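You operate a simulated robot arm through the tools that you are given. There is no shell and no other tool.

You run a simulated robot arm. Do the job below in one go: nothing can be reset, and whatever is moved stays where it is left.

JOB
Shut the wash tap, cup the nozzle and wind the hose in.
Fine: the reel catch comes off to wind and goes back on after. Set down upright: spray nozzle. Where these are worked on the way, their far stop is far enough and under half their travel is too little: reel catch.

The check looks at the end state, three seconds after you hand in, the way a careful person would. Anything else that was tipped, shoved, dropped, spilled or broken makes it a failure.

ROBOT AND FRAMES
A 7-joint arm with a two-finger parallel gripper, fixed in place. Base frame: the origin is on the floor under the middle of its stand, x ahead of it, y to its left, z up. Units: cm, rad, N and s.
It reaches about 147.9 cm from its shoulder. Its first joint turns from -2.897 to 2.897 rad. Payload 4.4 kg.
The TCP is the grasp point between the finger pads, 2.3 cm short of the fingertips. In the tool frame z runs along the fingers and y along their closing line. Largest opening 9.4 cm; finger width 3.8, thickness 1; the body of the gripper, 5.4 by 9.6 cm, starts 3.9 cm behind the TCP.
Orientation is told as [roll, pitch, yaw] about the base's x, y, z axes, in that order, counted from this pose: with the fingers straight down and closing along the base's y, the tool's x points along the base's -x, its y along +y and its z along -z.

CONTROLS
- The arm moves only by the tool send_rows. Its argument "commands" is one flat list of numbers, 7 for each row, row after row: the turn, a rotation vector about the tool's x, y, z in degrees, then the shift along the tool's x, y, z in cm, then the opening, from 0 (shut) to 1 (fully open). In form: [wx, wy, wz, x, y, z, jaw, wx, wy, wz, x, y, z, jaw, ...]. A call has 1 to 20 rows; each row is the pose to reach, as a shift and turn from the pose commanded when the call began, along the tool's axes at that moment. Rows are played at 5 a second. More than 5 cm and 0.15 rad between two rows, or a gripper value outside its range, and nothing of the call is played. A pose out of reach is approached as far as the arm can. The call stops where the force on the tool passes 40 N (or 10 N more than at its start, if that is more) or the arm is blocked; 0.2 s more then pass. Each finger travels about 7.2 cm/s and halts on what it meets, pressing with about 34 N; the grip force reading is that of the motor and also rises with nothing between the fingers. The clock runs only during rows and for 0.2 s after the last one: add rows that repeat a pose to give the fingers time. It gives the time, the measured TCP pose, the force on the tool (base axes), the opening and the grip force at its end, in the units of the frame above (readings bear some noise), with the torque about the TCP (base axes, N m) and any sound that the robot's microphone picked up, and new pictures: "pictures" is both (left out), scene, wrist or none.
- Cameras (640 x 400 px; columns grow to the right, rows downward): "scene" is fixed at [21.89, 50.29, 128.05]; the picture's right is [-0.12, -0.99, 0.00], its down [-0.51, 0.06, -0.86] and it looks along [0.85, -0.10, -0.51] (base axes); focal length 320 px, centre (320, 200). "wrist" rides on the gripper at [8.6, 1.6, -7.5] in the tool frame; the picture's right is [-0.18, 0.98, 0.00], its down [-0.58, -0.11, -0.81] and it looks along [-0.79, -0.15, 0.59] (tool axes); focal length 243 px, centre (320, 200). There is no depth. A picture from a camera that has moved, and an enlarged one, comes with that camera's place and axes in the base frame and with its lens.
- enlarge(camera, box): a new picture of the part [left, top, right, bottom] of that camera's present view, enlarged. The clock stands still meanwhile.
- close_job(): hands the job in; it is judged then, once.

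Nothing tells you positions but the pictures and the camera data. Unless the task says otherwise, let go and move clear before handing in.

The tools are called after "Emit:" as a command line: name --argument value ..., lists and objects as JSON in quotes. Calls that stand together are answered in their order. send_rows: Moves the arm, as the interface text tells. Its arguments: {"type":"object","properties":{"commands":{"type":"array","items":{"type":"number"}},"pictures":{"type":"string","enum":["both","scene","wrist","none"]}},"required":["commands"]} The other tools are called the same way: enlarge (camera, box) takes an enlarged picture of a part of a camera's view; close_job () hands the job in.

At the start:

```text
clock: 0.0
tool_pos: [76.44, 8.41, 105.44]
tcp_rot: [-0.002, -0.001, 0.001]
wrist_force: [-0.2, 0.2, 0.4]
wrist_torque: [-0.01, 0.0, 0.01]
finger_gap: 9.39
grasp_force: 0.1
```

scene: 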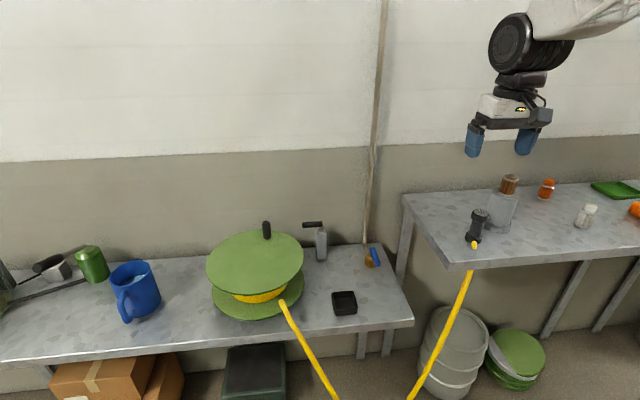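
wrist: 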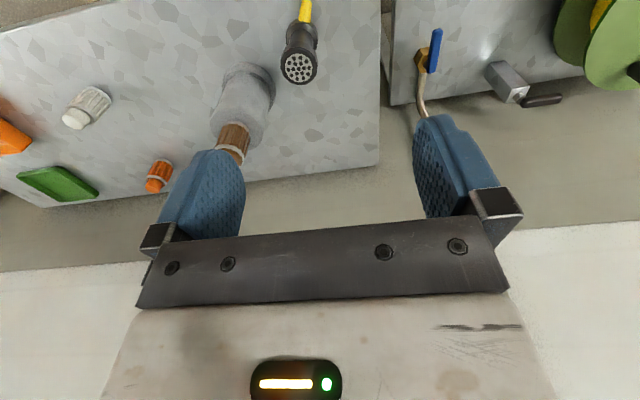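

I see a green hose reel on the left bench with a yellow hose, a small grey post with a black handle beside it (probably the reel catch), a blue-handled tap on a pipe, a small black cup, and a black spray nozzle on the right table. I'll enlarge these parts first to locate things.

Emit:
enlarge --camera "scene" --box '[190, 200, 350, 330]'

Emit:
enlarge --camera "scene" --box '[310, 200, 430, 330]'

Emit:
enlarge --camera "scene" --box '[400, 150, 560, 280]'

Emit:
enlarge --camera "wrist" --box '[380, 0, 640, 160]'

Emit:
enlarge --camera "wrist" --box '[180, 0, 380, 160]'

```text
3.08 times, centred on (270, 265) of scene
camera zoom: at [21.89, 50.29, 128.05], right [-0.12, -0.99, 0.0], down [-0.51, 0.06, -0.86], along [0.85, -0.1, -0.51], focal length 985 px, centre (474, 0)
```

zoom: 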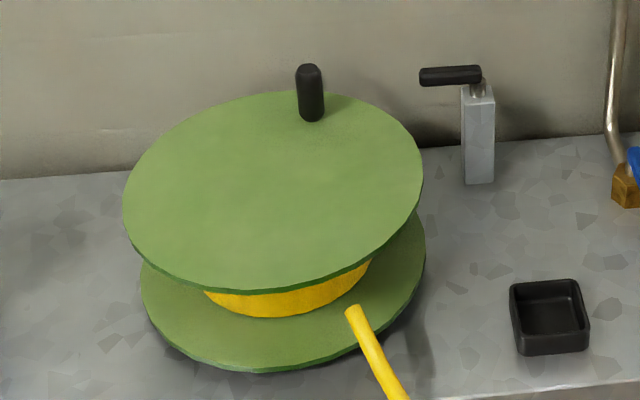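

```text
3.08 times, centred on (370, 265) of scene
camera zoom: at [21.89, 50.29, 128.05], right [-0.12, -0.99, 0.0], down [-0.51, 0.06, -0.86], along [0.85, -0.1, -0.51], focal length 985 px, centre (166, 0)
```

zoom: 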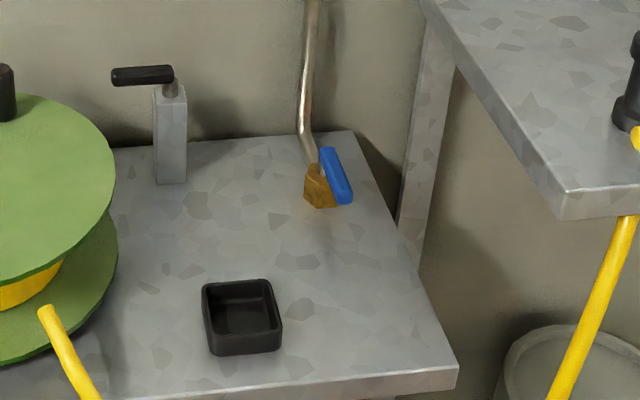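

```text
3.08 times, centred on (480, 215) of scene
camera zoom: at [21.89, 50.29, 128.05], right [-0.12, -0.99, 0.0], down [-0.51, 0.06, -0.86], along [0.85, -0.1, -0.51], focal length 985 px, centre (-172, 154)
```

zoom: 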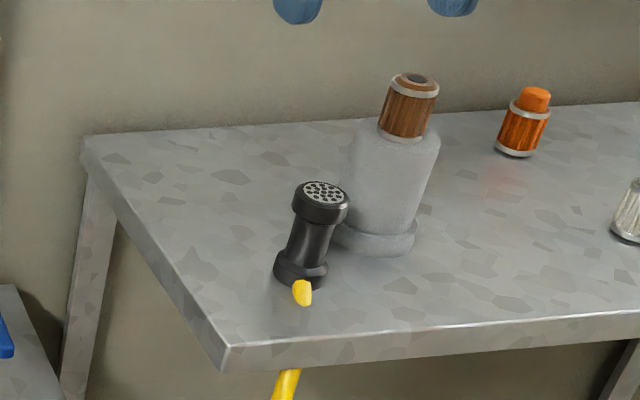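

```text
2.46 times, centred on (510, 80) of wrist
camera zoom: at [67.71, 10.11, 112.94], right [0.18, 0.98, 0.0], down [0.58, -0.11, 0.81], along [0.79, -0.15, -0.59], focal length 597 px, centre (-148, 495)
```

zoom: 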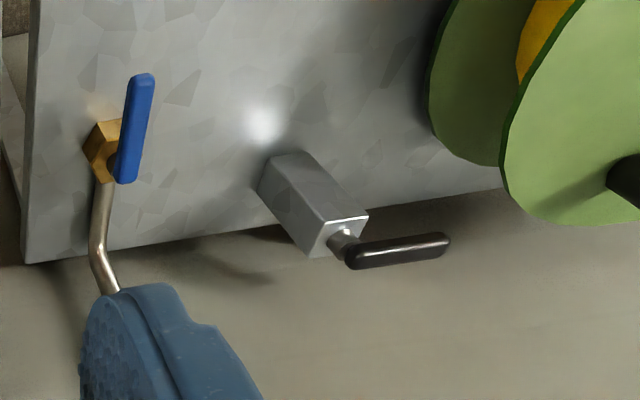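

```text
2.50 times, centred on (280, 80) of wrist
camera zoom: at [67.71, 10.11, 112.94], right [0.18, 0.98, 0.0], down [0.58, -0.11, 0.81], along [0.79, -0.15, -0.59], focal length 606 px, centre (420, 500)
```

zoom: 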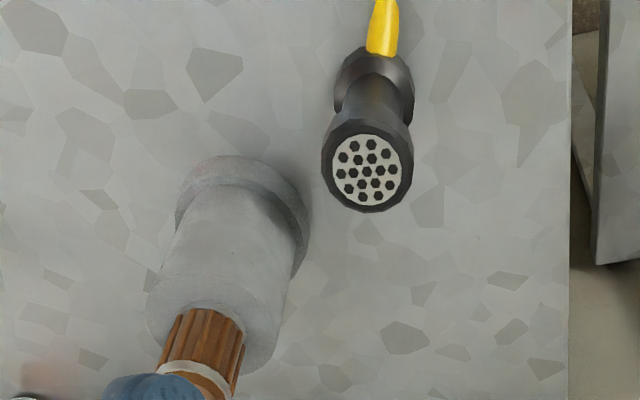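

The tap is around (94, 26, 62), the catch post around (98, 41, 72) and the nozzle top around (80, 6, 86). Next I'll move the wrist camera high over the left bench for a better look before touching anything.

Emit:
send_rows --commands '[0, 0, 0, 2, 3.75, 0, 1, 0, 0, 0, 4, 7.5, 0, 1, 0, 0, 0, 6, 11.25, 0, 1, 0, 0, 0, 8, 15, 0, 1, 0, 0, 0, 10, 18.75, 0, 1, 0, 0, 0, 12, 22.5, 0, 1, 0, 0, 0, 14, 26.25, 0, 1, 0, 0, 0, 16, 30, 0, 1, 0, 0, 0, 16, 30, 0, 1]' --pictures "both"

```text
clock: 2.0
tool_pos: [60.46, 38.34, 105.25]
tcp_rot: [0.0, -0.001, 0.001]
wrist_force: [0.6, -0.1, -0.4]
wrist_torque: [-0.02, 0.0, 0.04]
finger_gap: 9.38
grasp_force: 0.0
camera wrist: at [51.7, 40.1, 112.87], right [0.18, 0.98, 0.0], down [0.58, -0.11, 0.81], along [0.79, -0.15, -0.59], focal length 243 px, centre (320, 200)
```

scene: 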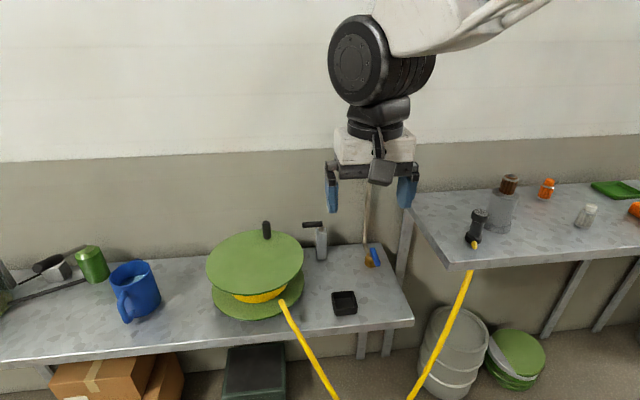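
wrist: 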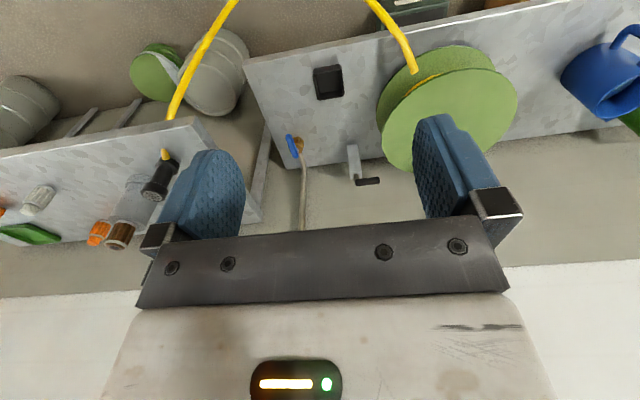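

The wrist view now shows the cup, tap, catch and reel from above. I'll enlarge to measure them.

Emit:
enlarge --camera "wrist" --box '[240, 40, 400, 200]'

Emit:
enlarge --camera "wrist" --box '[340, 0, 540, 190]'

Emit:
enlarge --camera "wrist" --box '[90, 90, 250, 260]'

```text
2.50 times, centred on (320, 120) of wrist
camera zoom: at [51.7, 40.1, 112.87], right [0.18, 0.98, 0.0], down [0.58, -0.11, 0.81], along [0.79, -0.15, -0.59], focal length 606 px, centre (320, 400)
```

zoom: 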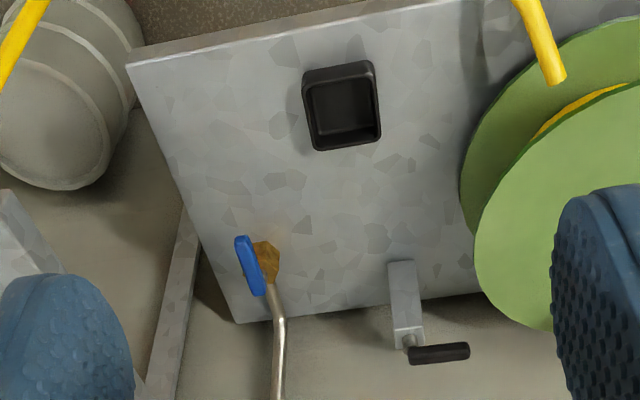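

```text
2.11 times, centred on (440, 95) of wrist
camera zoom: at [51.7, 40.1, 112.87], right [0.18, 0.98, 0.0], down [0.58, -0.11, 0.81], along [0.79, -0.15, -0.59], focal length 511 px, centre (67, 421)
```

zoom: 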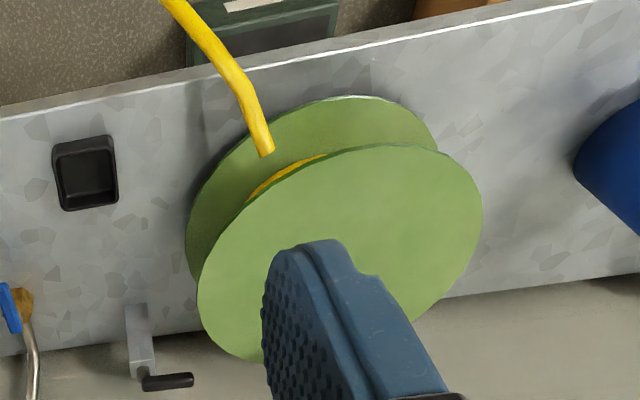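

```text
2.35 times, centred on (170, 175) of wrist
camera zoom: at [51.7, 40.1, 112.87], right [0.18, 0.98, 0.0], down [0.58, -0.11, 0.81], along [0.79, -0.15, -0.59], focal length 571 px, centre (673, 259)
```

zoom: 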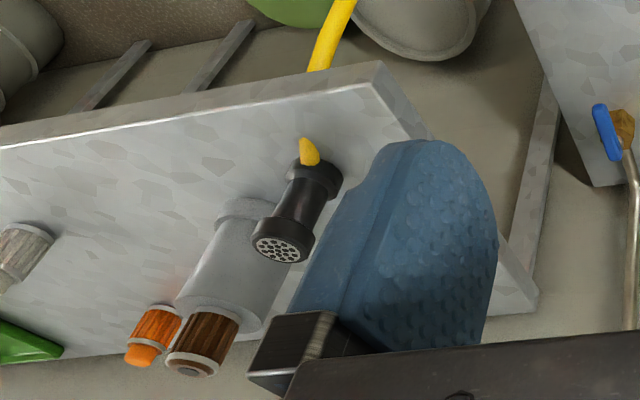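

The tap lever lies along x on top of a brass body near (94, 26), the cup sits near (77, 37.5), and the reel centre is about (84, 59) with its knob near (95, 57). Next I'll go closer above the tap for a detailed look.

Emit:
send_rows --commands '[0, 0, 0, -2.8, -1.8, 2.8, 1, 0, 0, 0, -5.6, -3.6, 5.6, 1, 0, 0, 0, -8.4, -5.4, 8.4, 1, 0, 0, 0, -11.2, -7.2, 11.2, 1, 0, 0, 0, -14, -9, 14, 1, 0, 0, 0, -16.8, -10.8, 16.8, 1, 0, 0, 0, -19.6, -12.6, 19.6, 1, 0, 0, 0, -22.4, -14.4, 22.4, 1, 0, 0, 0, -22.4, -14.4, 22.4, 1]' --pictures "both"

Emit:
enlarge --camera "wrist" --box '[240, 0, 460, 180]'

```text
clock: 4.0
tool_pos: [82.91, 23.9, 82.92]
tcp_rot: [-0.001, 0.001, -0.001]
wrist_force: [1.5, -0.2, 0.6]
wrist_torque: [-0.01, 0.04, 0.02]
finger_gap: 9.39
grasp_force: 0.0
camera wrist: at [74.19, 25.68, 90.31], right [0.18, 0.98, 0.0], down [0.58, -0.11, 0.81], along [0.79, -0.15, -0.59], focal length 243 px, centre (320, 200)
```

scene: 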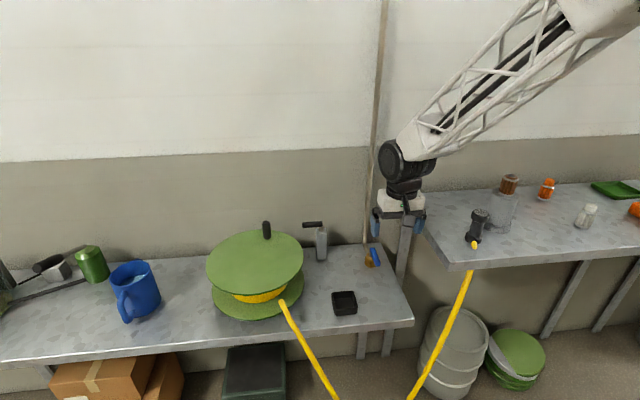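
wrist: 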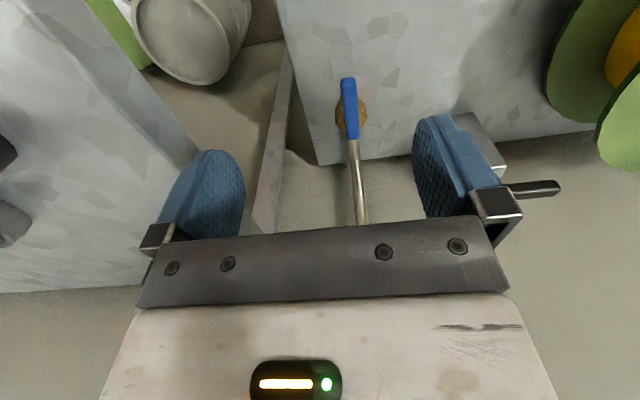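

```text
2.22 times, centred on (350, 90) of wrist
camera zoom: at [74.19, 25.68, 90.31], right [0.18, 0.98, 0.0], down [0.58, -0.11, 0.81], along [0.79, -0.15, -0.59], focal length 539 px, centre (253, 444)
```

zoom: 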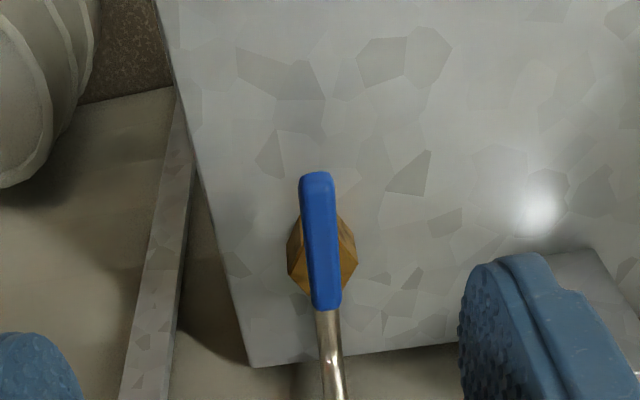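

The blue lever lies along the pipe direction (so it is open), from about x 86.5 to 94 at y ≈ 26, with its pivot near x ≈ 92. I'll close the fingers and come down partway beside the lever's free end, then check alignment.

Emit:
send_rows --commands '[0, 0, 0, -0.8, -0.4, 2.2, 0, 0, 0, 0, -1.6, -0.8, 4.4, 0, 0, 0, 0, -2.4, -1.3, 6.6, 0, 0, 0, 0, -3.2, -1.7, 8.9, 0, 0, 0, 0, -3.2, -1.7, 8.9, 0]' --pictures "both"

Emit:
enlarge --camera "wrist" --box '[240, 60, 440, 190]'

Emit:
enlarge --camera "scene" --box '[320, 180, 460, 290]'

```text
clock: 5.2
tool_pos: [86.15, 22.44, 74.11]
tcp_rot: [0.001, 0.0, 0.0]
wrist_force: [0.5, 0.3, -0.7]
wrist_torque: [-0.03, 0.0, 0.01]
finger_gap: 0.03
grasp_force: 34.3
camera wrist: at [77.35, 24.28, 81.58], right [0.18, 0.98, 0.0], down [0.58, -0.11, 0.81], along [0.79, -0.15, -0.59], focal length 243 px, centre (320, 200)
```

scene: 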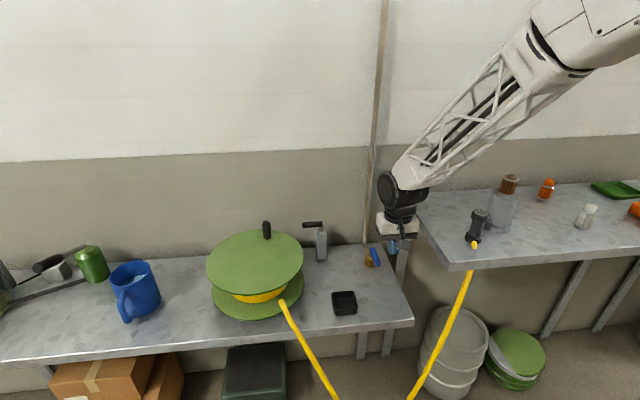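
wrist: 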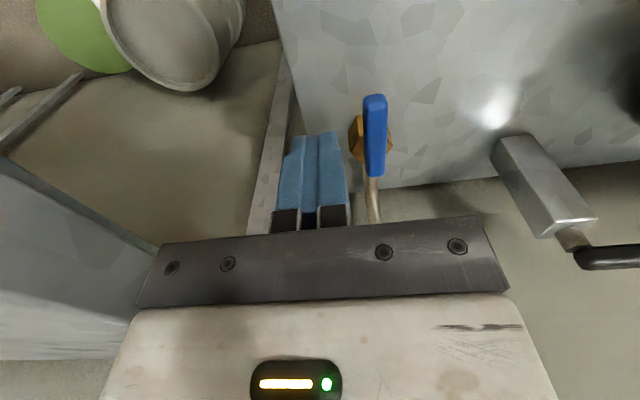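

```text
3.08 times, centred on (340, 125) of wrist
camera zoom: at [77.35, 24.28, 81.58], right [0.18, 0.98, 0.0], down [0.58, -0.11, 0.81], along [0.79, -0.15, -0.59], focal length 746 px, centre (258, 431)
```

zoom: 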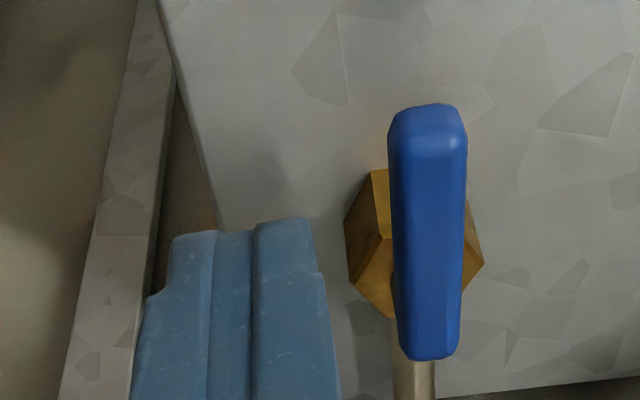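

```text
3.64 times, centred on (390, 235) of scene
camera zoom: at [21.89, 50.29, 128.05], right [-0.12, -0.99, 0.0], down [-0.51, 0.06, -0.86], along [0.85, -0.1, -0.51], focal length 1164 px, centre (66, 73)
```

zoom: 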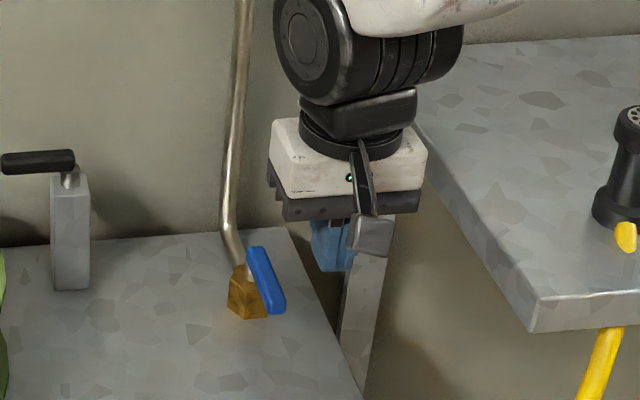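

Lever tip is at about (87, 26.3, 66.5) with pivot near (91.5, 26.1). I'll lower the closed fingers on its -y side and start pushing it toward +y (clockwise from above).

Emit:
send_rows --commands '[0, 0, 0, 0, -0.2, 3.8, 0, 0, 0, 0, 0, -0.2, 7.6, 0, 0, 0, 0, -0.15, 1.0, 7.6, 0, 0, 0, 0, -0.15, 1.8, 7.6, 0, 0, 0, 0, -0.15, 2.5, 7.6, 0, 0, 0, 0, -0.2, 3.2, 7.6, 0, 0, 0, 0, -0.4, 4.0, 7.6, 0]' --pictures "both"

Emit:
enlarge --camera "wrist" --box '[240, 60, 440, 190]'

Emit:
enlarge --camera "scene" --box '[320, 180, 460, 290]'

```text
clock: 6.8
tool_pos: [86.43, 26.31, 66.7]
tcp_rot: [0.001, 0.001, -0.001]
wrist_force: [0.1, -0.4, -1.0]
wrist_torque: [0.02, -0.03, 0.0]
finger_gap: 0.02
grasp_force: 33.3
camera wrist: at [77.74, 28.01, 74.1], right [0.18, 0.98, 0.0], down [0.58, -0.11, 0.81], along [0.79, -0.15, -0.59], focal length 243 px, centre (320, 200)
```

scene: 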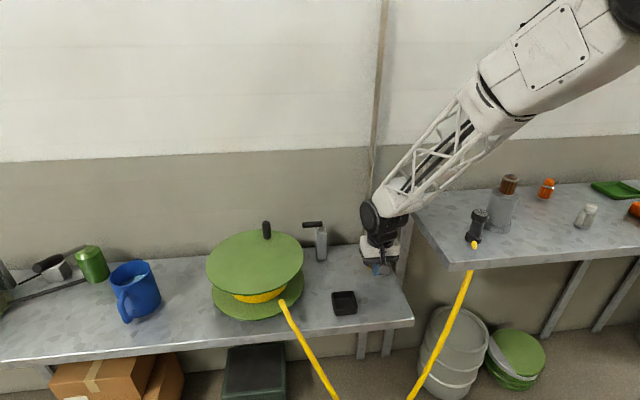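
wrist: 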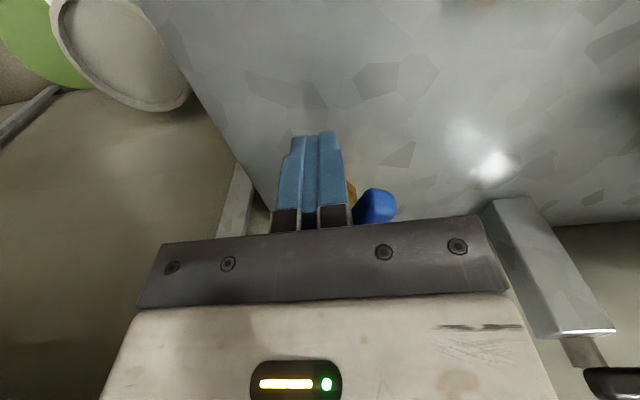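

```text
3.08 times, centred on (340, 125) of wrist
camera zoom: at [77.74, 28.01, 74.1], right [0.18, 0.98, 0.0], down [0.58, -0.11, 0.81], along [0.79, -0.15, -0.59], focal length 746 px, centre (258, 431)
```

zoom: 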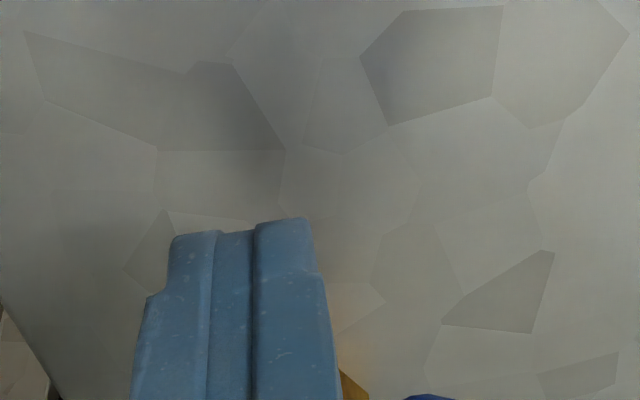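

```text
3.64 times, centred on (390, 235) of scene
camera zoom: at [21.89, 50.29, 128.05], right [-0.12, -0.99, 0.0], down [-0.51, 0.06, -0.86], along [0.85, -0.1, -0.51], focal length 1164 px, centre (66, 73)
```

zoom: 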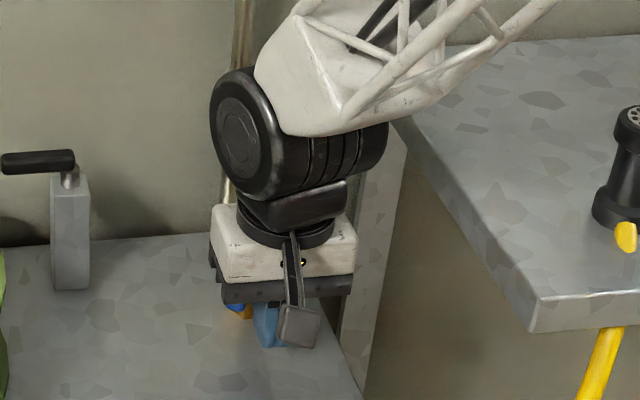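

The lever is moving freely (now around 40°). I'll continue along the arc to bring it to its stop at about 90°.

Emit:
send_rows --commands '[0, 0, 0, -0.35, 0.6, 0, 0, 0, 0, 0, -0.75, 1.2, 0, 0, 0, 0, 0, -1.1, 1.6, 0, 0, 0, 0, 0, -1.45, 1.95, 0, 0, 0, 0, 0, -1.85, 2.25, 0, 0, 0, 0, 0, -2.25, 2.5, 0, 0, 0, 0, 0, -2.6, 2.6, 0, 0]' --pictures "both"

Emit:
enlarge --camera "wrist" --box '[260, 120, 480, 260]'

```text
clock: 8.4
tool_pos: [88.91, 28.79, 66.4]
tcp_rot: [0.001, 0.001, 0.001]
wrist_force: [-0.5, 0.1, -0.5]
wrist_torque: [0.0, 0.03, 0.03]
finger_gap: 0.01
grasp_force: 34.0
camera wrist: at [80.21, 30.51, 73.94], right [0.18, 0.98, 0.0], down [0.58, -0.11, 0.81], along [0.79, -0.15, -0.59], focal length 243 px, centre (320, 200)
```

scene: 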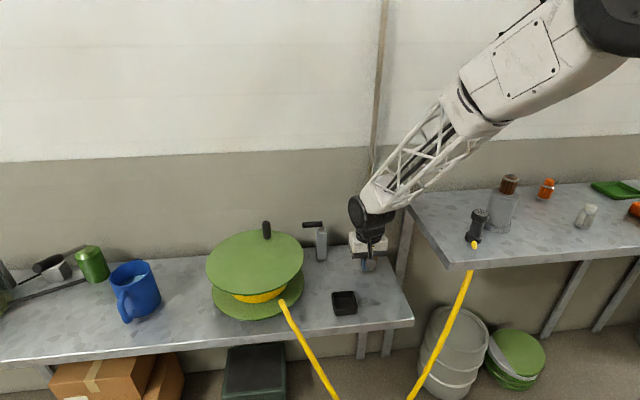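
wrist: 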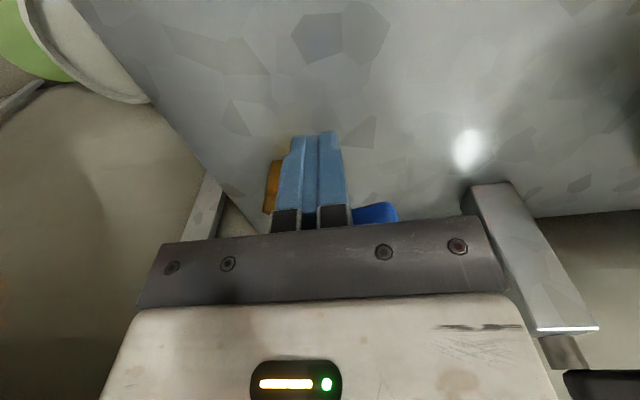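

```text
2.86 times, centred on (370, 190) of wrist
camera zoom: at [80.21, 30.51, 73.94], right [0.18, 0.98, 0.0], down [0.58, -0.11, 0.81], along [0.79, -0.15, -0.59], focal length 693 px, centre (177, 229)
```

zoom: 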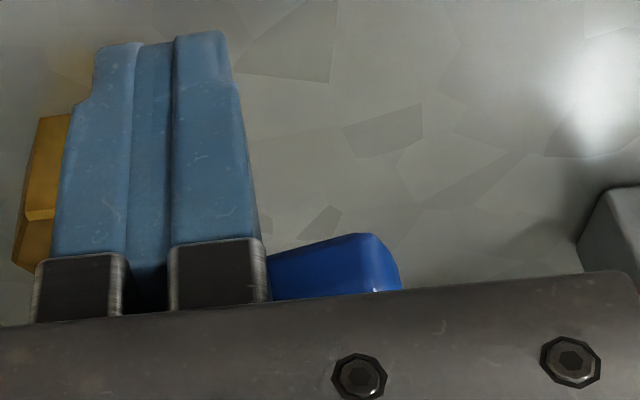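

The lever now points about toward +y, nearly square to the pipe. I'll press a little further in +x to feel for the stop.

Emit:
send_rows --commands '[0, 0, 0, -0.3, 0.1, 0, 0, 0, 0, 0, -0.6, 0.2, 0, 0, 0, 0, 0, -0.9, 0.3, 0, 0, 0, 0, 0, -1.2, 0.3, 0, 0, 0, 0, 0, -1.5, 0.3, 0, 0]' --pictures "wrist"

```text
clock: 9.6
tool_pos: [90.23, 29.35, 66.51]
tcp_rot: [0.0, 0.004, -0.001]
wrist_force: [-14.3, -0.6, 5.0]
wrist_torque: [-0.03, -0.38, -0.1]
finger_gap: 0.0
grasp_force: 33.8
stopped in row 5: the force on the tool passed its limit at 50 N (the readings are from after the stop); the commanded pose is now the measured one
camera wrist: at [81.52, 31.01, 74.0], right [0.18, 0.98, 0.0], down [0.59, -0.11, 0.8], along [0.79, -0.15, -0.6], focal length 243 px, centre (320, 200)
```

wrist: 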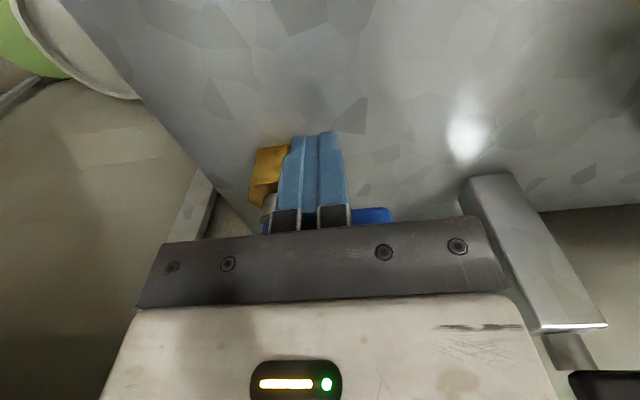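

It hit a firm stop, so the tap should be shut. I'll back off, rise, and check the lever.

Emit:
send_rows --commands '[0, 0, 0, 1.5, 0, 0, 0, 0, 0, 0, 3.0, 0, 0, 0, 0, 0, 0, 4.0, 0, -3.5, 0, 0, 0, 0, 5.0, 0, -7.5, 0, 0, 0, 0, 6.0, 0, -11.5, 0, 0, 0, 0, 6.0, 0, -15, 0]' --pictures "both"

Emit:
enlarge --camera "wrist" --box '[240, 30, 440, 160]'

Emit:
enlarge --camera "scene" --box '[300, 220, 420, 330]'

```text
clock: 11.0
tool_pos: [84.1, 29.36, 81.46]
tcp_rot: [-0.002, 0.005, 0.0]
wrist_force: [-0.1, 0.3, -0.5]
wrist_torque: [0.0, -0.03, -0.03]
finger_gap: 0.01
grasp_force: 33.5
camera wrist: at [75.46, 31.13, 89.04], right [0.18, 0.98, 0.0], down [0.59, -0.11, 0.8], along [0.79, -0.15, -0.6], focal length 243 px, centre (320, 200)
```

scene: 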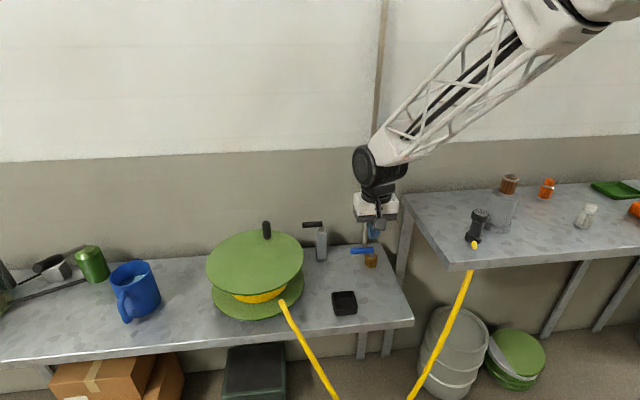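
wrist: 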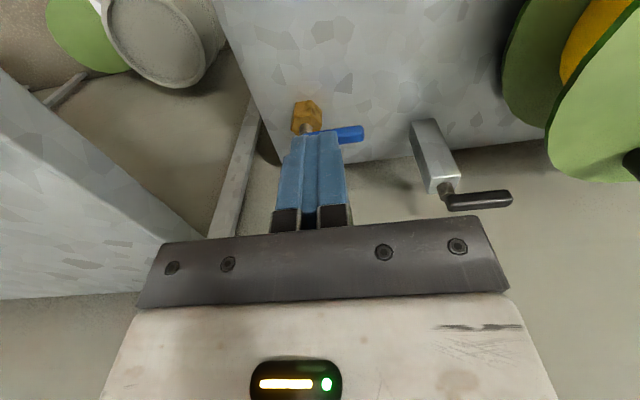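

```text
3.08 times, centred on (340, 95) of wrist
camera zoom: at [75.46, 31.13, 89.04], right [0.18, 0.98, 0.0], down [0.59, -0.11, 0.8], along [0.79, -0.15, -0.6], focal length 746 px, centre (258, 523)
```

zoom: 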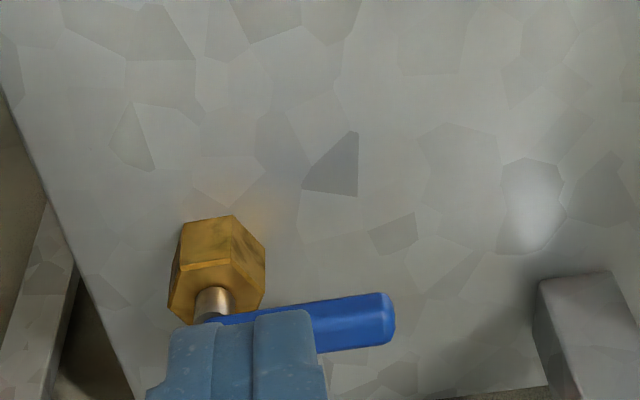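

```text
3.64 times, centred on (360, 275) of scene
camera zoom: at [21.89, 50.29, 128.05], right [-0.12, -0.99, 0.0], down [-0.51, 0.06, -0.86], along [0.85, -0.1, -0.51], focal length 1164 px, centre (174, -73)
```

zoom: 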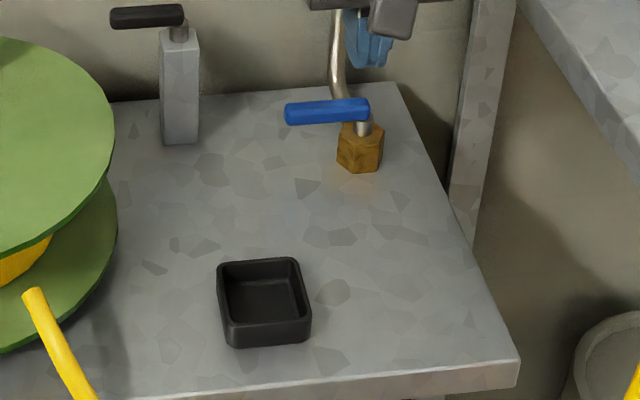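

The tap lever is now square to the pipe, so it's shut. Next is the nozzle on the right table; I'll also check the left part of the bench for any other candidate cup, then rise and move to view the nozzle closely.

Emit:
enlarge --camera "scene" --box '[0, 220, 180, 340]'

Emit:
send_rows --commands '[0, 0, 0, 0, 0, -4.5, 0, 0, 0, 0, 0, 0, -9, 0.3, 0, 0, 0, 0, 0, -13.5, 0.5, 0, 0, 0, 1.5, -4, -15, 0.7, 0, 0, 0, 4, -8, -15, 0.75, 0, 0, 0, 6.5, -12, -15, 0.75, 0, 0, 0, 9, -16, -15, 0.75, 0, 0, 0, 11.5, -20, -15, 0.75, 0, 0, 0, 13, -23.5, -15, 0.75, 0, 0, 0, 13, -23.5, -15, 0.75]' --pictures "both"

Emit:
enlarge --camera "wrist" --box '[220, 20, 440, 200]'

```text
3.33 times, centred on (90, 280) of scene
camera zoom: at [21.89, 50.29, 128.05], right [-0.12, -0.99, 0.0], down [-0.51, 0.06, -0.86], along [0.85, -0.1, -0.51], focal length 1067 px, centre (1087, -67)
```

zoom: 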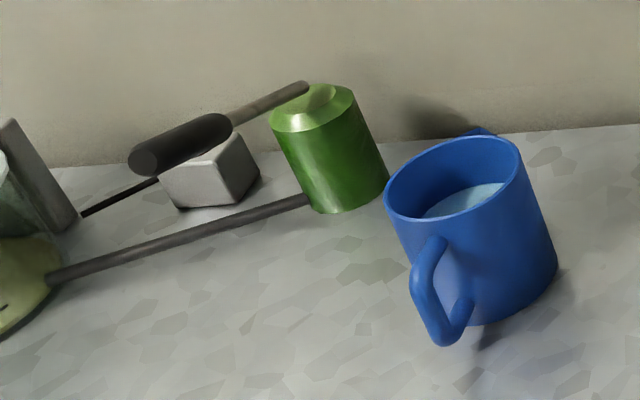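

```text
clock: 13.2
tool_pos: [71.45, 5.72, 96.46]
tcp_rot: [-0.003, 0.002, -0.001]
wrist_force: [-0.3, 0.1, 0.3]
wrist_torque: [0.01, 0.02, 0.04]
finger_gap: 7.05
grasp_force: 0.0
camera wrist: at [62.74, 7.38, 103.93], right [0.18, 0.98, 0.0], down [0.58, -0.11, 0.8], along [0.79, -0.15, -0.59], focal length 243 px, centre (320, 200)
```

scene: 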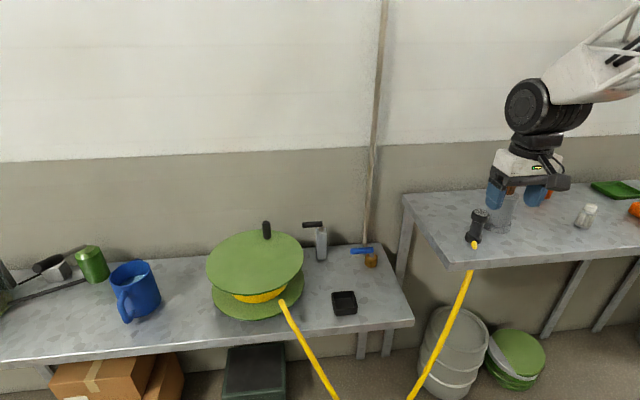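
wrist: 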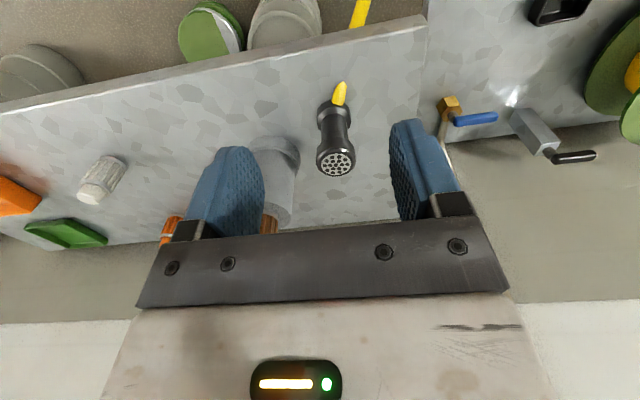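

```text
2.22 times, centred on (330, 110) of wrist
camera zoom: at [62.74, 7.38, 103.93], right [0.18, 0.98, 0.0], down [0.58, -0.11, 0.8], along [0.79, -0.15, -0.59], focal length 539 px, centre (298, 400)
```

zoom: 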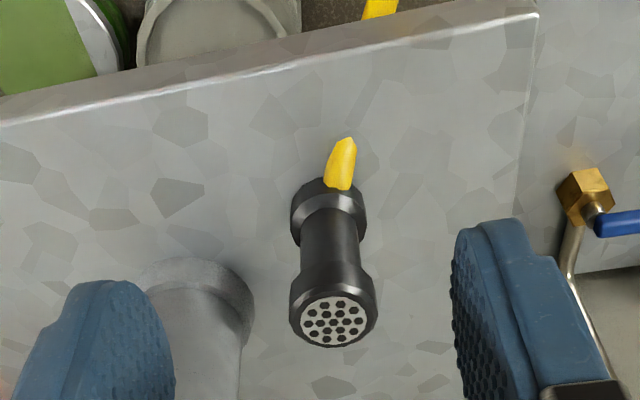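

The nozzle stands at about (79.6, 5.7), top at z ≈ 87, about 4 cm across. I'll move directly above it and check that it's centred between the fingers.

Emit:
send_rows --commands '[0, 0, 0, -2.8, 0, 1.2, 0.75, 0, 0, 0, -5.6, 0, 2.5, 0.75, 0, 0, 0, -8.15, 0, 3.8, 0.75, 0, 0, 0, -8.15, 0, 4.2, 0.75, 0, 0, 0, -8.15, 0, 4.2, 0.75]' --pictures "both"

Emit:
enlarge --camera "wrist" --box '[220, 20, 440, 200]'

Emit:
enlarge --camera "scene" --box '[420, 140, 560, 260]'

```text
clock: 14.4
tool_pos: [79.62, 5.61, 92.3]
tcp_rot: [-0.001, 0.002, 0.002]
wrist_force: [0.4, 1.0, -0.5]
wrist_torque: [0.01, 0.03, 0.0]
finger_gap: 7.03
grasp_force: 0.0
camera wrist: at [70.92, 7.44, 99.77], right [0.18, 0.98, 0.0], down [0.58, -0.11, 0.8], along [0.79, -0.15, -0.59], focal length 243 px, centre (320, 200)
```

scene: 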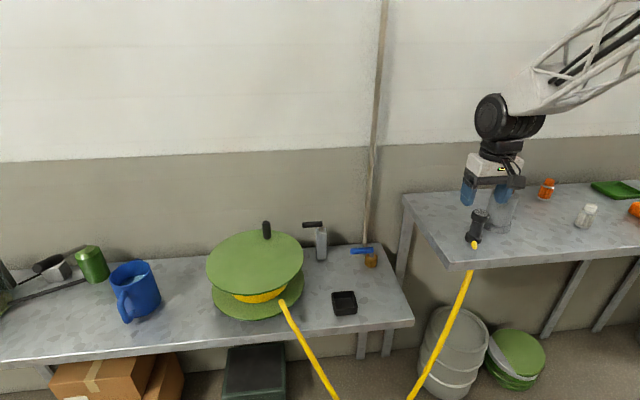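
wrist: 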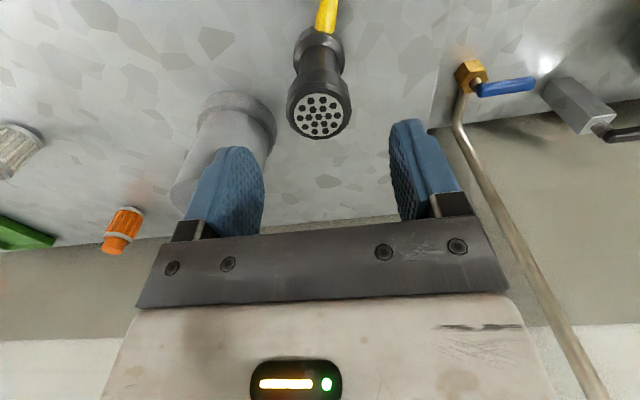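

```text
2.22 times, centred on (330, 110) of wrist
camera zoom: at [70.92, 7.44, 99.77], right [0.18, 0.98, 0.0], down [0.58, -0.11, 0.8], along [0.79, -0.15, -0.59], focal length 539 px, centre (298, 400)
```

zoom: 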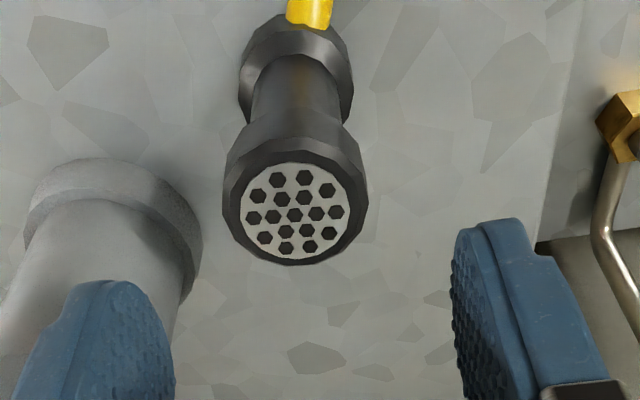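

```text
3.33 times, centred on (490, 200) of scene
camera zoom: at [21.89, 50.29, 128.05], right [-0.12, -0.99, 0.0], down [-0.51, 0.06, -0.86], along [0.85, -0.1, -0.51], focal length 1067 px, centre (-247, 200)
```

zoom: 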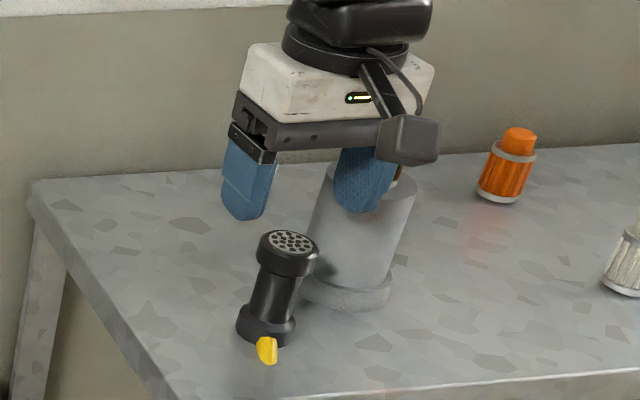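

The nozzle is centred under the gripper. I'll descend to grip its head (tips about 3 cm above the table) and close.

Emit:
send_rows --commands '[0, 0, 0, 0, 0, 2.7, 0.75, 0, 0, 0, 0, 0, 5.4, 0.75, 0, 0, 0, 0, 0, 8.1, 0.75, 0, 0, 0, 0, 0, 8.1, 0.75, 0, 0, 0, 0, 0, 8.1, 0.2, 0, 0, 0, 0, 0, 8.1, 0.2, 0, 0, 0, 0, 0, 8.1, 0.2, 0, 0, 0, 0, 0, 8.1, 0.2]' --pictures "both"

Emit:
enlarge --camera "scene" --box '[420, 140, 560, 260]'

Emit:
enlarge --camera "wrist" --box '[220, 100, 420, 230]'

```text
clock: 16.2
tool_pos: [79.6, 5.9, 84.28]
tcp_rot: [-0.002, 0.003, -0.001]
wrist_force: [-0.2, -0.6, 0.1]
wrist_torque: [0.03, -0.01, 0.01]
finger_gap: 3.69
grasp_force: 33.5
camera wrist: at [70.82, 7.63, 91.7], right [0.18, 0.98, 0.0], down [0.58, -0.11, 0.8], along [0.79, -0.15, -0.59], focal length 243 px, centre (320, 200)
```

scene: 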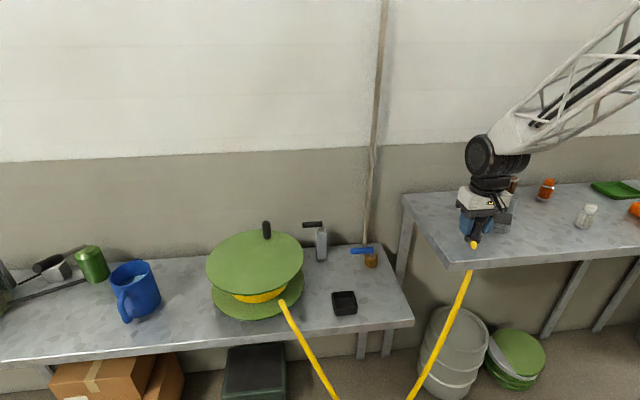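
wrist: 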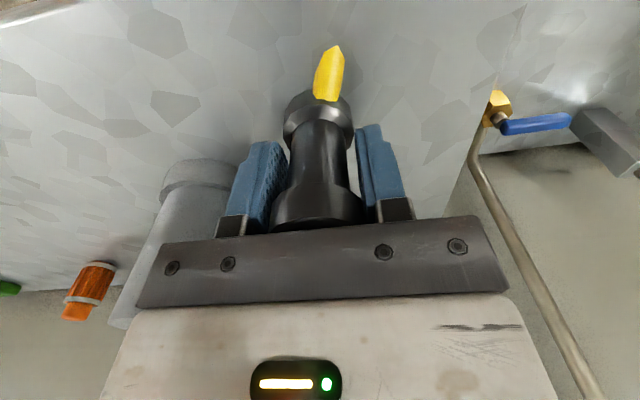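

```text
3.33 times, centred on (490, 200) of scene
camera zoom: at [21.89, 50.29, 128.05], right [-0.12, -0.99, 0.0], down [-0.51, 0.06, -0.86], along [0.85, -0.1, -0.51], focal length 1067 px, centre (-247, 200)
```

zoom: 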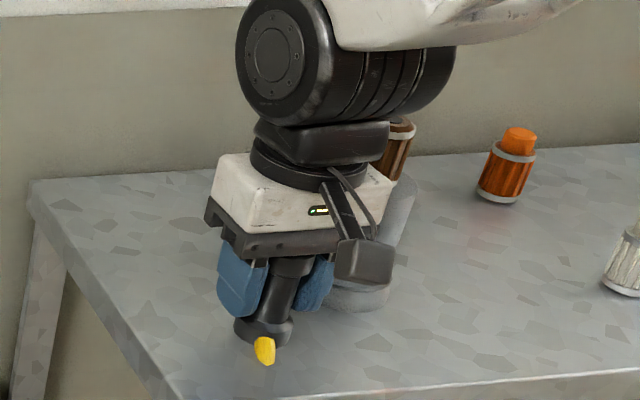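

```text
3.08 times, centred on (320, 165) of wrist
camera zoom: at [70.82, 7.63, 91.7], right [0.18, 0.98, 0.0], down [0.58, -0.11, 0.8], along [0.79, -0.15, -0.59], focal length 746 px, centre (320, 308)
```

zoom: 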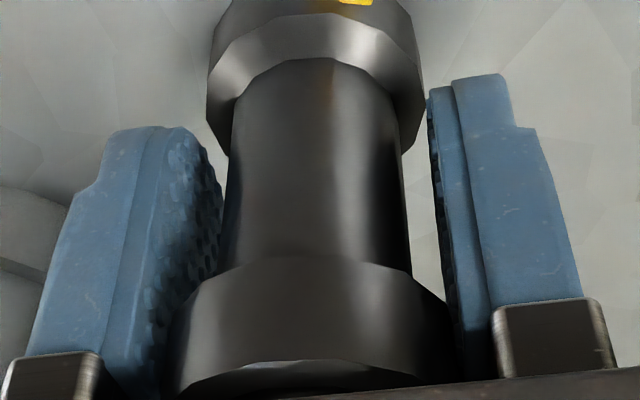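

The nozzle is gripped at 3.7 cm. I'll lift it straight up, carry it high over to above the black cup, and check.

Emit:
send_rows --commands '[0, 0, 0, 0, 0, -3, 0.2, 0, 0, 0, 0, 0, -6.5, 0.2, 0, 0, 0, 0, 0, -10, 0.2, 0, 0, 0, 0.3, 3.5, -10.5, 0.2, 0, 0, 0, 0.7, 7.5, -10.5, 0.2, 0, 0, 0, 1.0, 11.5, -10.5, 0.2, 0, 0, 0, 1.3, 15.5, -10.5, 0.2, 0, 0, 0, 1.6, 19.5, -10.5, 0.2, 0, 0, 0, 1.9, 23.5, -10.5, 0.2, 0, 0, 0, 2.2, 27.5, -10.5, 0.2, 0, 0, 0, 2.6, 31.5, -10.5, 0.2, 0, 0, 0, 2.6, 31.5, -10.5, 0.2]' --pictures "both"

Emit:
enlarge --camera "scene" --box '[260, 170, 420, 330]'

Emit:
enlarge --camera "wrist" --box '[220, 0, 420, 160]'

```text
clock: 18.8
tool_pos: [77.03, 37.37, 94.89]
tcp_rot: [-0.002, 0.003, 0.001]
wrist_force: [-0.3, -0.3, -1.4]
wrist_torque: [0.0, 0.02, 0.01]
finger_gap: 3.62
grasp_force: 33.9
camera wrist: at [68.33, 39.08, 102.34], right [0.18, 0.98, 0.0], down [0.58, -0.11, 0.8], along [0.79, -0.15, -0.59], focal length 243 px, centre (320, 200)
```

scene: 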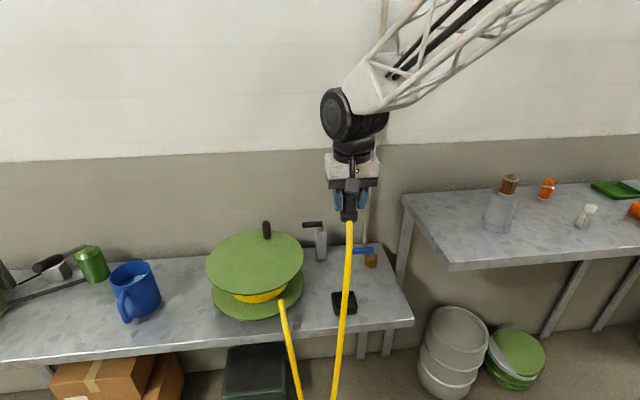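
wrist: 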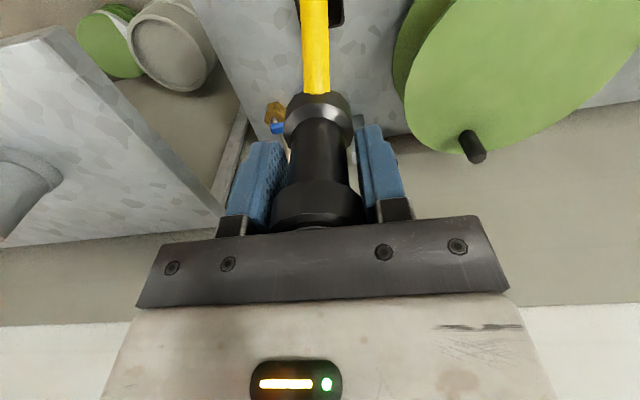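

```text
2.50 times, centred on (340, 250) of scene
camera zoom: at [21.89, 50.29, 128.05], right [-0.12, -0.99, 0.0], down [-0.51, 0.06, -0.86], along [0.85, -0.1, -0.51], focal length 800 px, centre (270, 75)
```

zoom: 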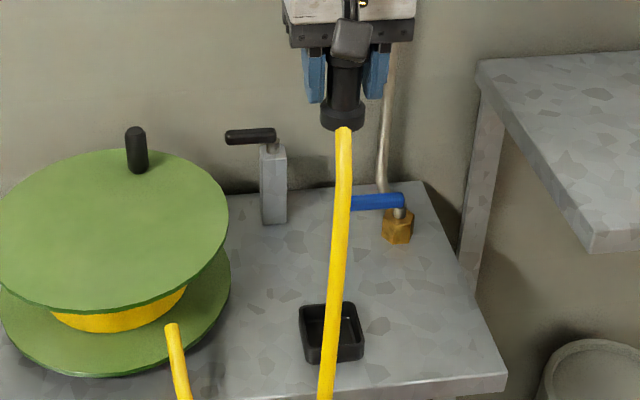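

```text
2.50 times, centred on (320, 80) of wrist
camera zoom: at [68.33, 39.08, 102.34], right [0.18, 0.98, 0.0], down [0.58, -0.11, 0.8], along [0.79, -0.15, -0.59], focal length 606 px, centre (320, 500)
```

zoom: 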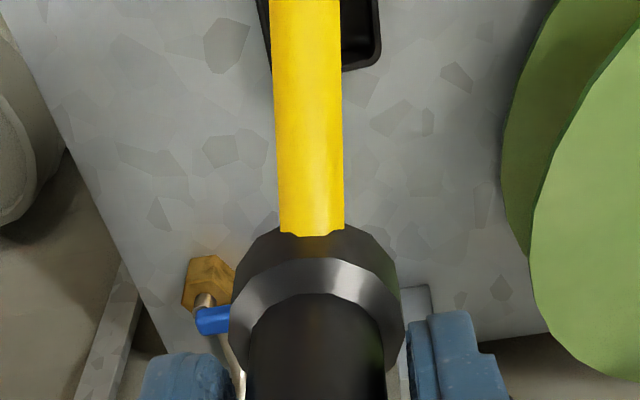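

The hose follows the nozzle freely. To place accurately, I'll take two offset views of the cup from lower down, first from the -y side and then from the +y side.

Emit:
send_rows --commands '[0, 0, 0, 2.5, -2.5, 2.5, 0.2, 0, 0, 0, 5, -5, 5, 0.2, 0, 0, 0, 7.5, -7.5, 8, 0.2, 0, 0, 0, 7.5, -7.5, 8, 0.2, 0, 0, 0, 7.5, -7.5, 8, 0.2]' --pictures "wrist"

Emit:
enlarge --camera "wrist" --box '[330, 20, 480, 140]'

```text
clock: 20.0
tool_pos: [69.45, 29.9, 86.61]
tcp_rot: [-0.001, 0.003, 0.001]
wrist_force: [0.7, 0.5, -0.6]
wrist_torque: [0.01, -0.03, -0.02]
finger_gap: 3.64
grasp_force: 34.1
camera wrist: at [60.82, 31.54, 94.15], right [0.18, 0.98, 0.0], down [0.58, -0.11, 0.8], along [0.79, -0.15, -0.59], focal length 243 px, centre (320, 200)
```

wrist: 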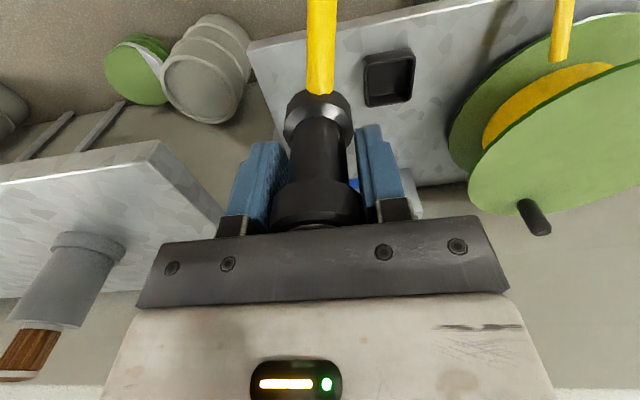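

```text
3.33 times, centred on (405, 80) of wrist
camera zoom: at [60.82, 31.54, 94.15], right [0.18, 0.98, 0.0], down [0.58, -0.11, 0.8], along [0.79, -0.15, -0.59], focal length 809 px, centre (37, 600)
```

zoom: 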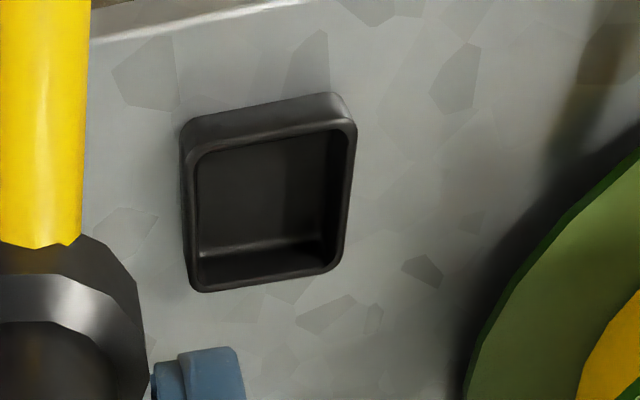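

Good view of the cup from this side. Now the same from the +y side.

Emit:
send_rows --commands '[0, 0, 0, 0, 4.5, 0, 0.2, 0, 0, 0, 0, 9, 0, 0.2, 0, 0, 0, 0, 13.5, 0, 0.2, 0, 0, 0, 0, 16, 0, 0.2, 0, 0, 0, 0, 16, 0, 0.2]' --pictures "wrist"

Emit:
enlarge --camera "wrist" --box '[170, 20, 320, 140]'

```text
clock: 21.2
tool_pos: [69.37, 45.53, 86.74]
tcp_rot: [-0.001, 0.006, 0.001]
wrist_force: [0.2, 0.1, -1.6]
wrist_torque: [0.03, 0.03, -0.01]
finger_gap: 3.62
grasp_force: 33.8
camera wrist: at [60.75, 47.22, 94.17], right [0.18, 0.98, 0.0], down [0.58, -0.11, 0.8], along [0.79, -0.15, -0.59], focal length 243 px, centre (320, 200)
```

wrist: 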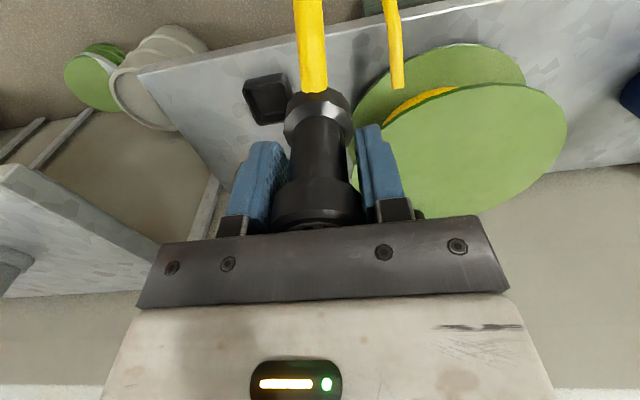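

```text
3.33 times, centred on (245, 80) of wrist
camera zoom: at [60.75, 47.22, 94.17], right [0.18, 0.98, 0.0], down [0.58, -0.11, 0.8], along [0.79, -0.15, -0.59], focal length 809 px, centre (570, 600)
```

zoom: 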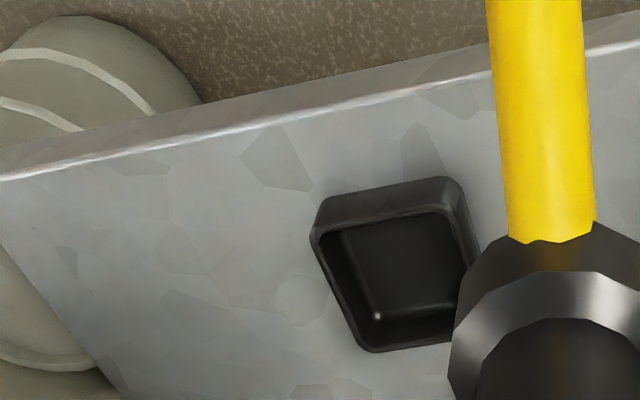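

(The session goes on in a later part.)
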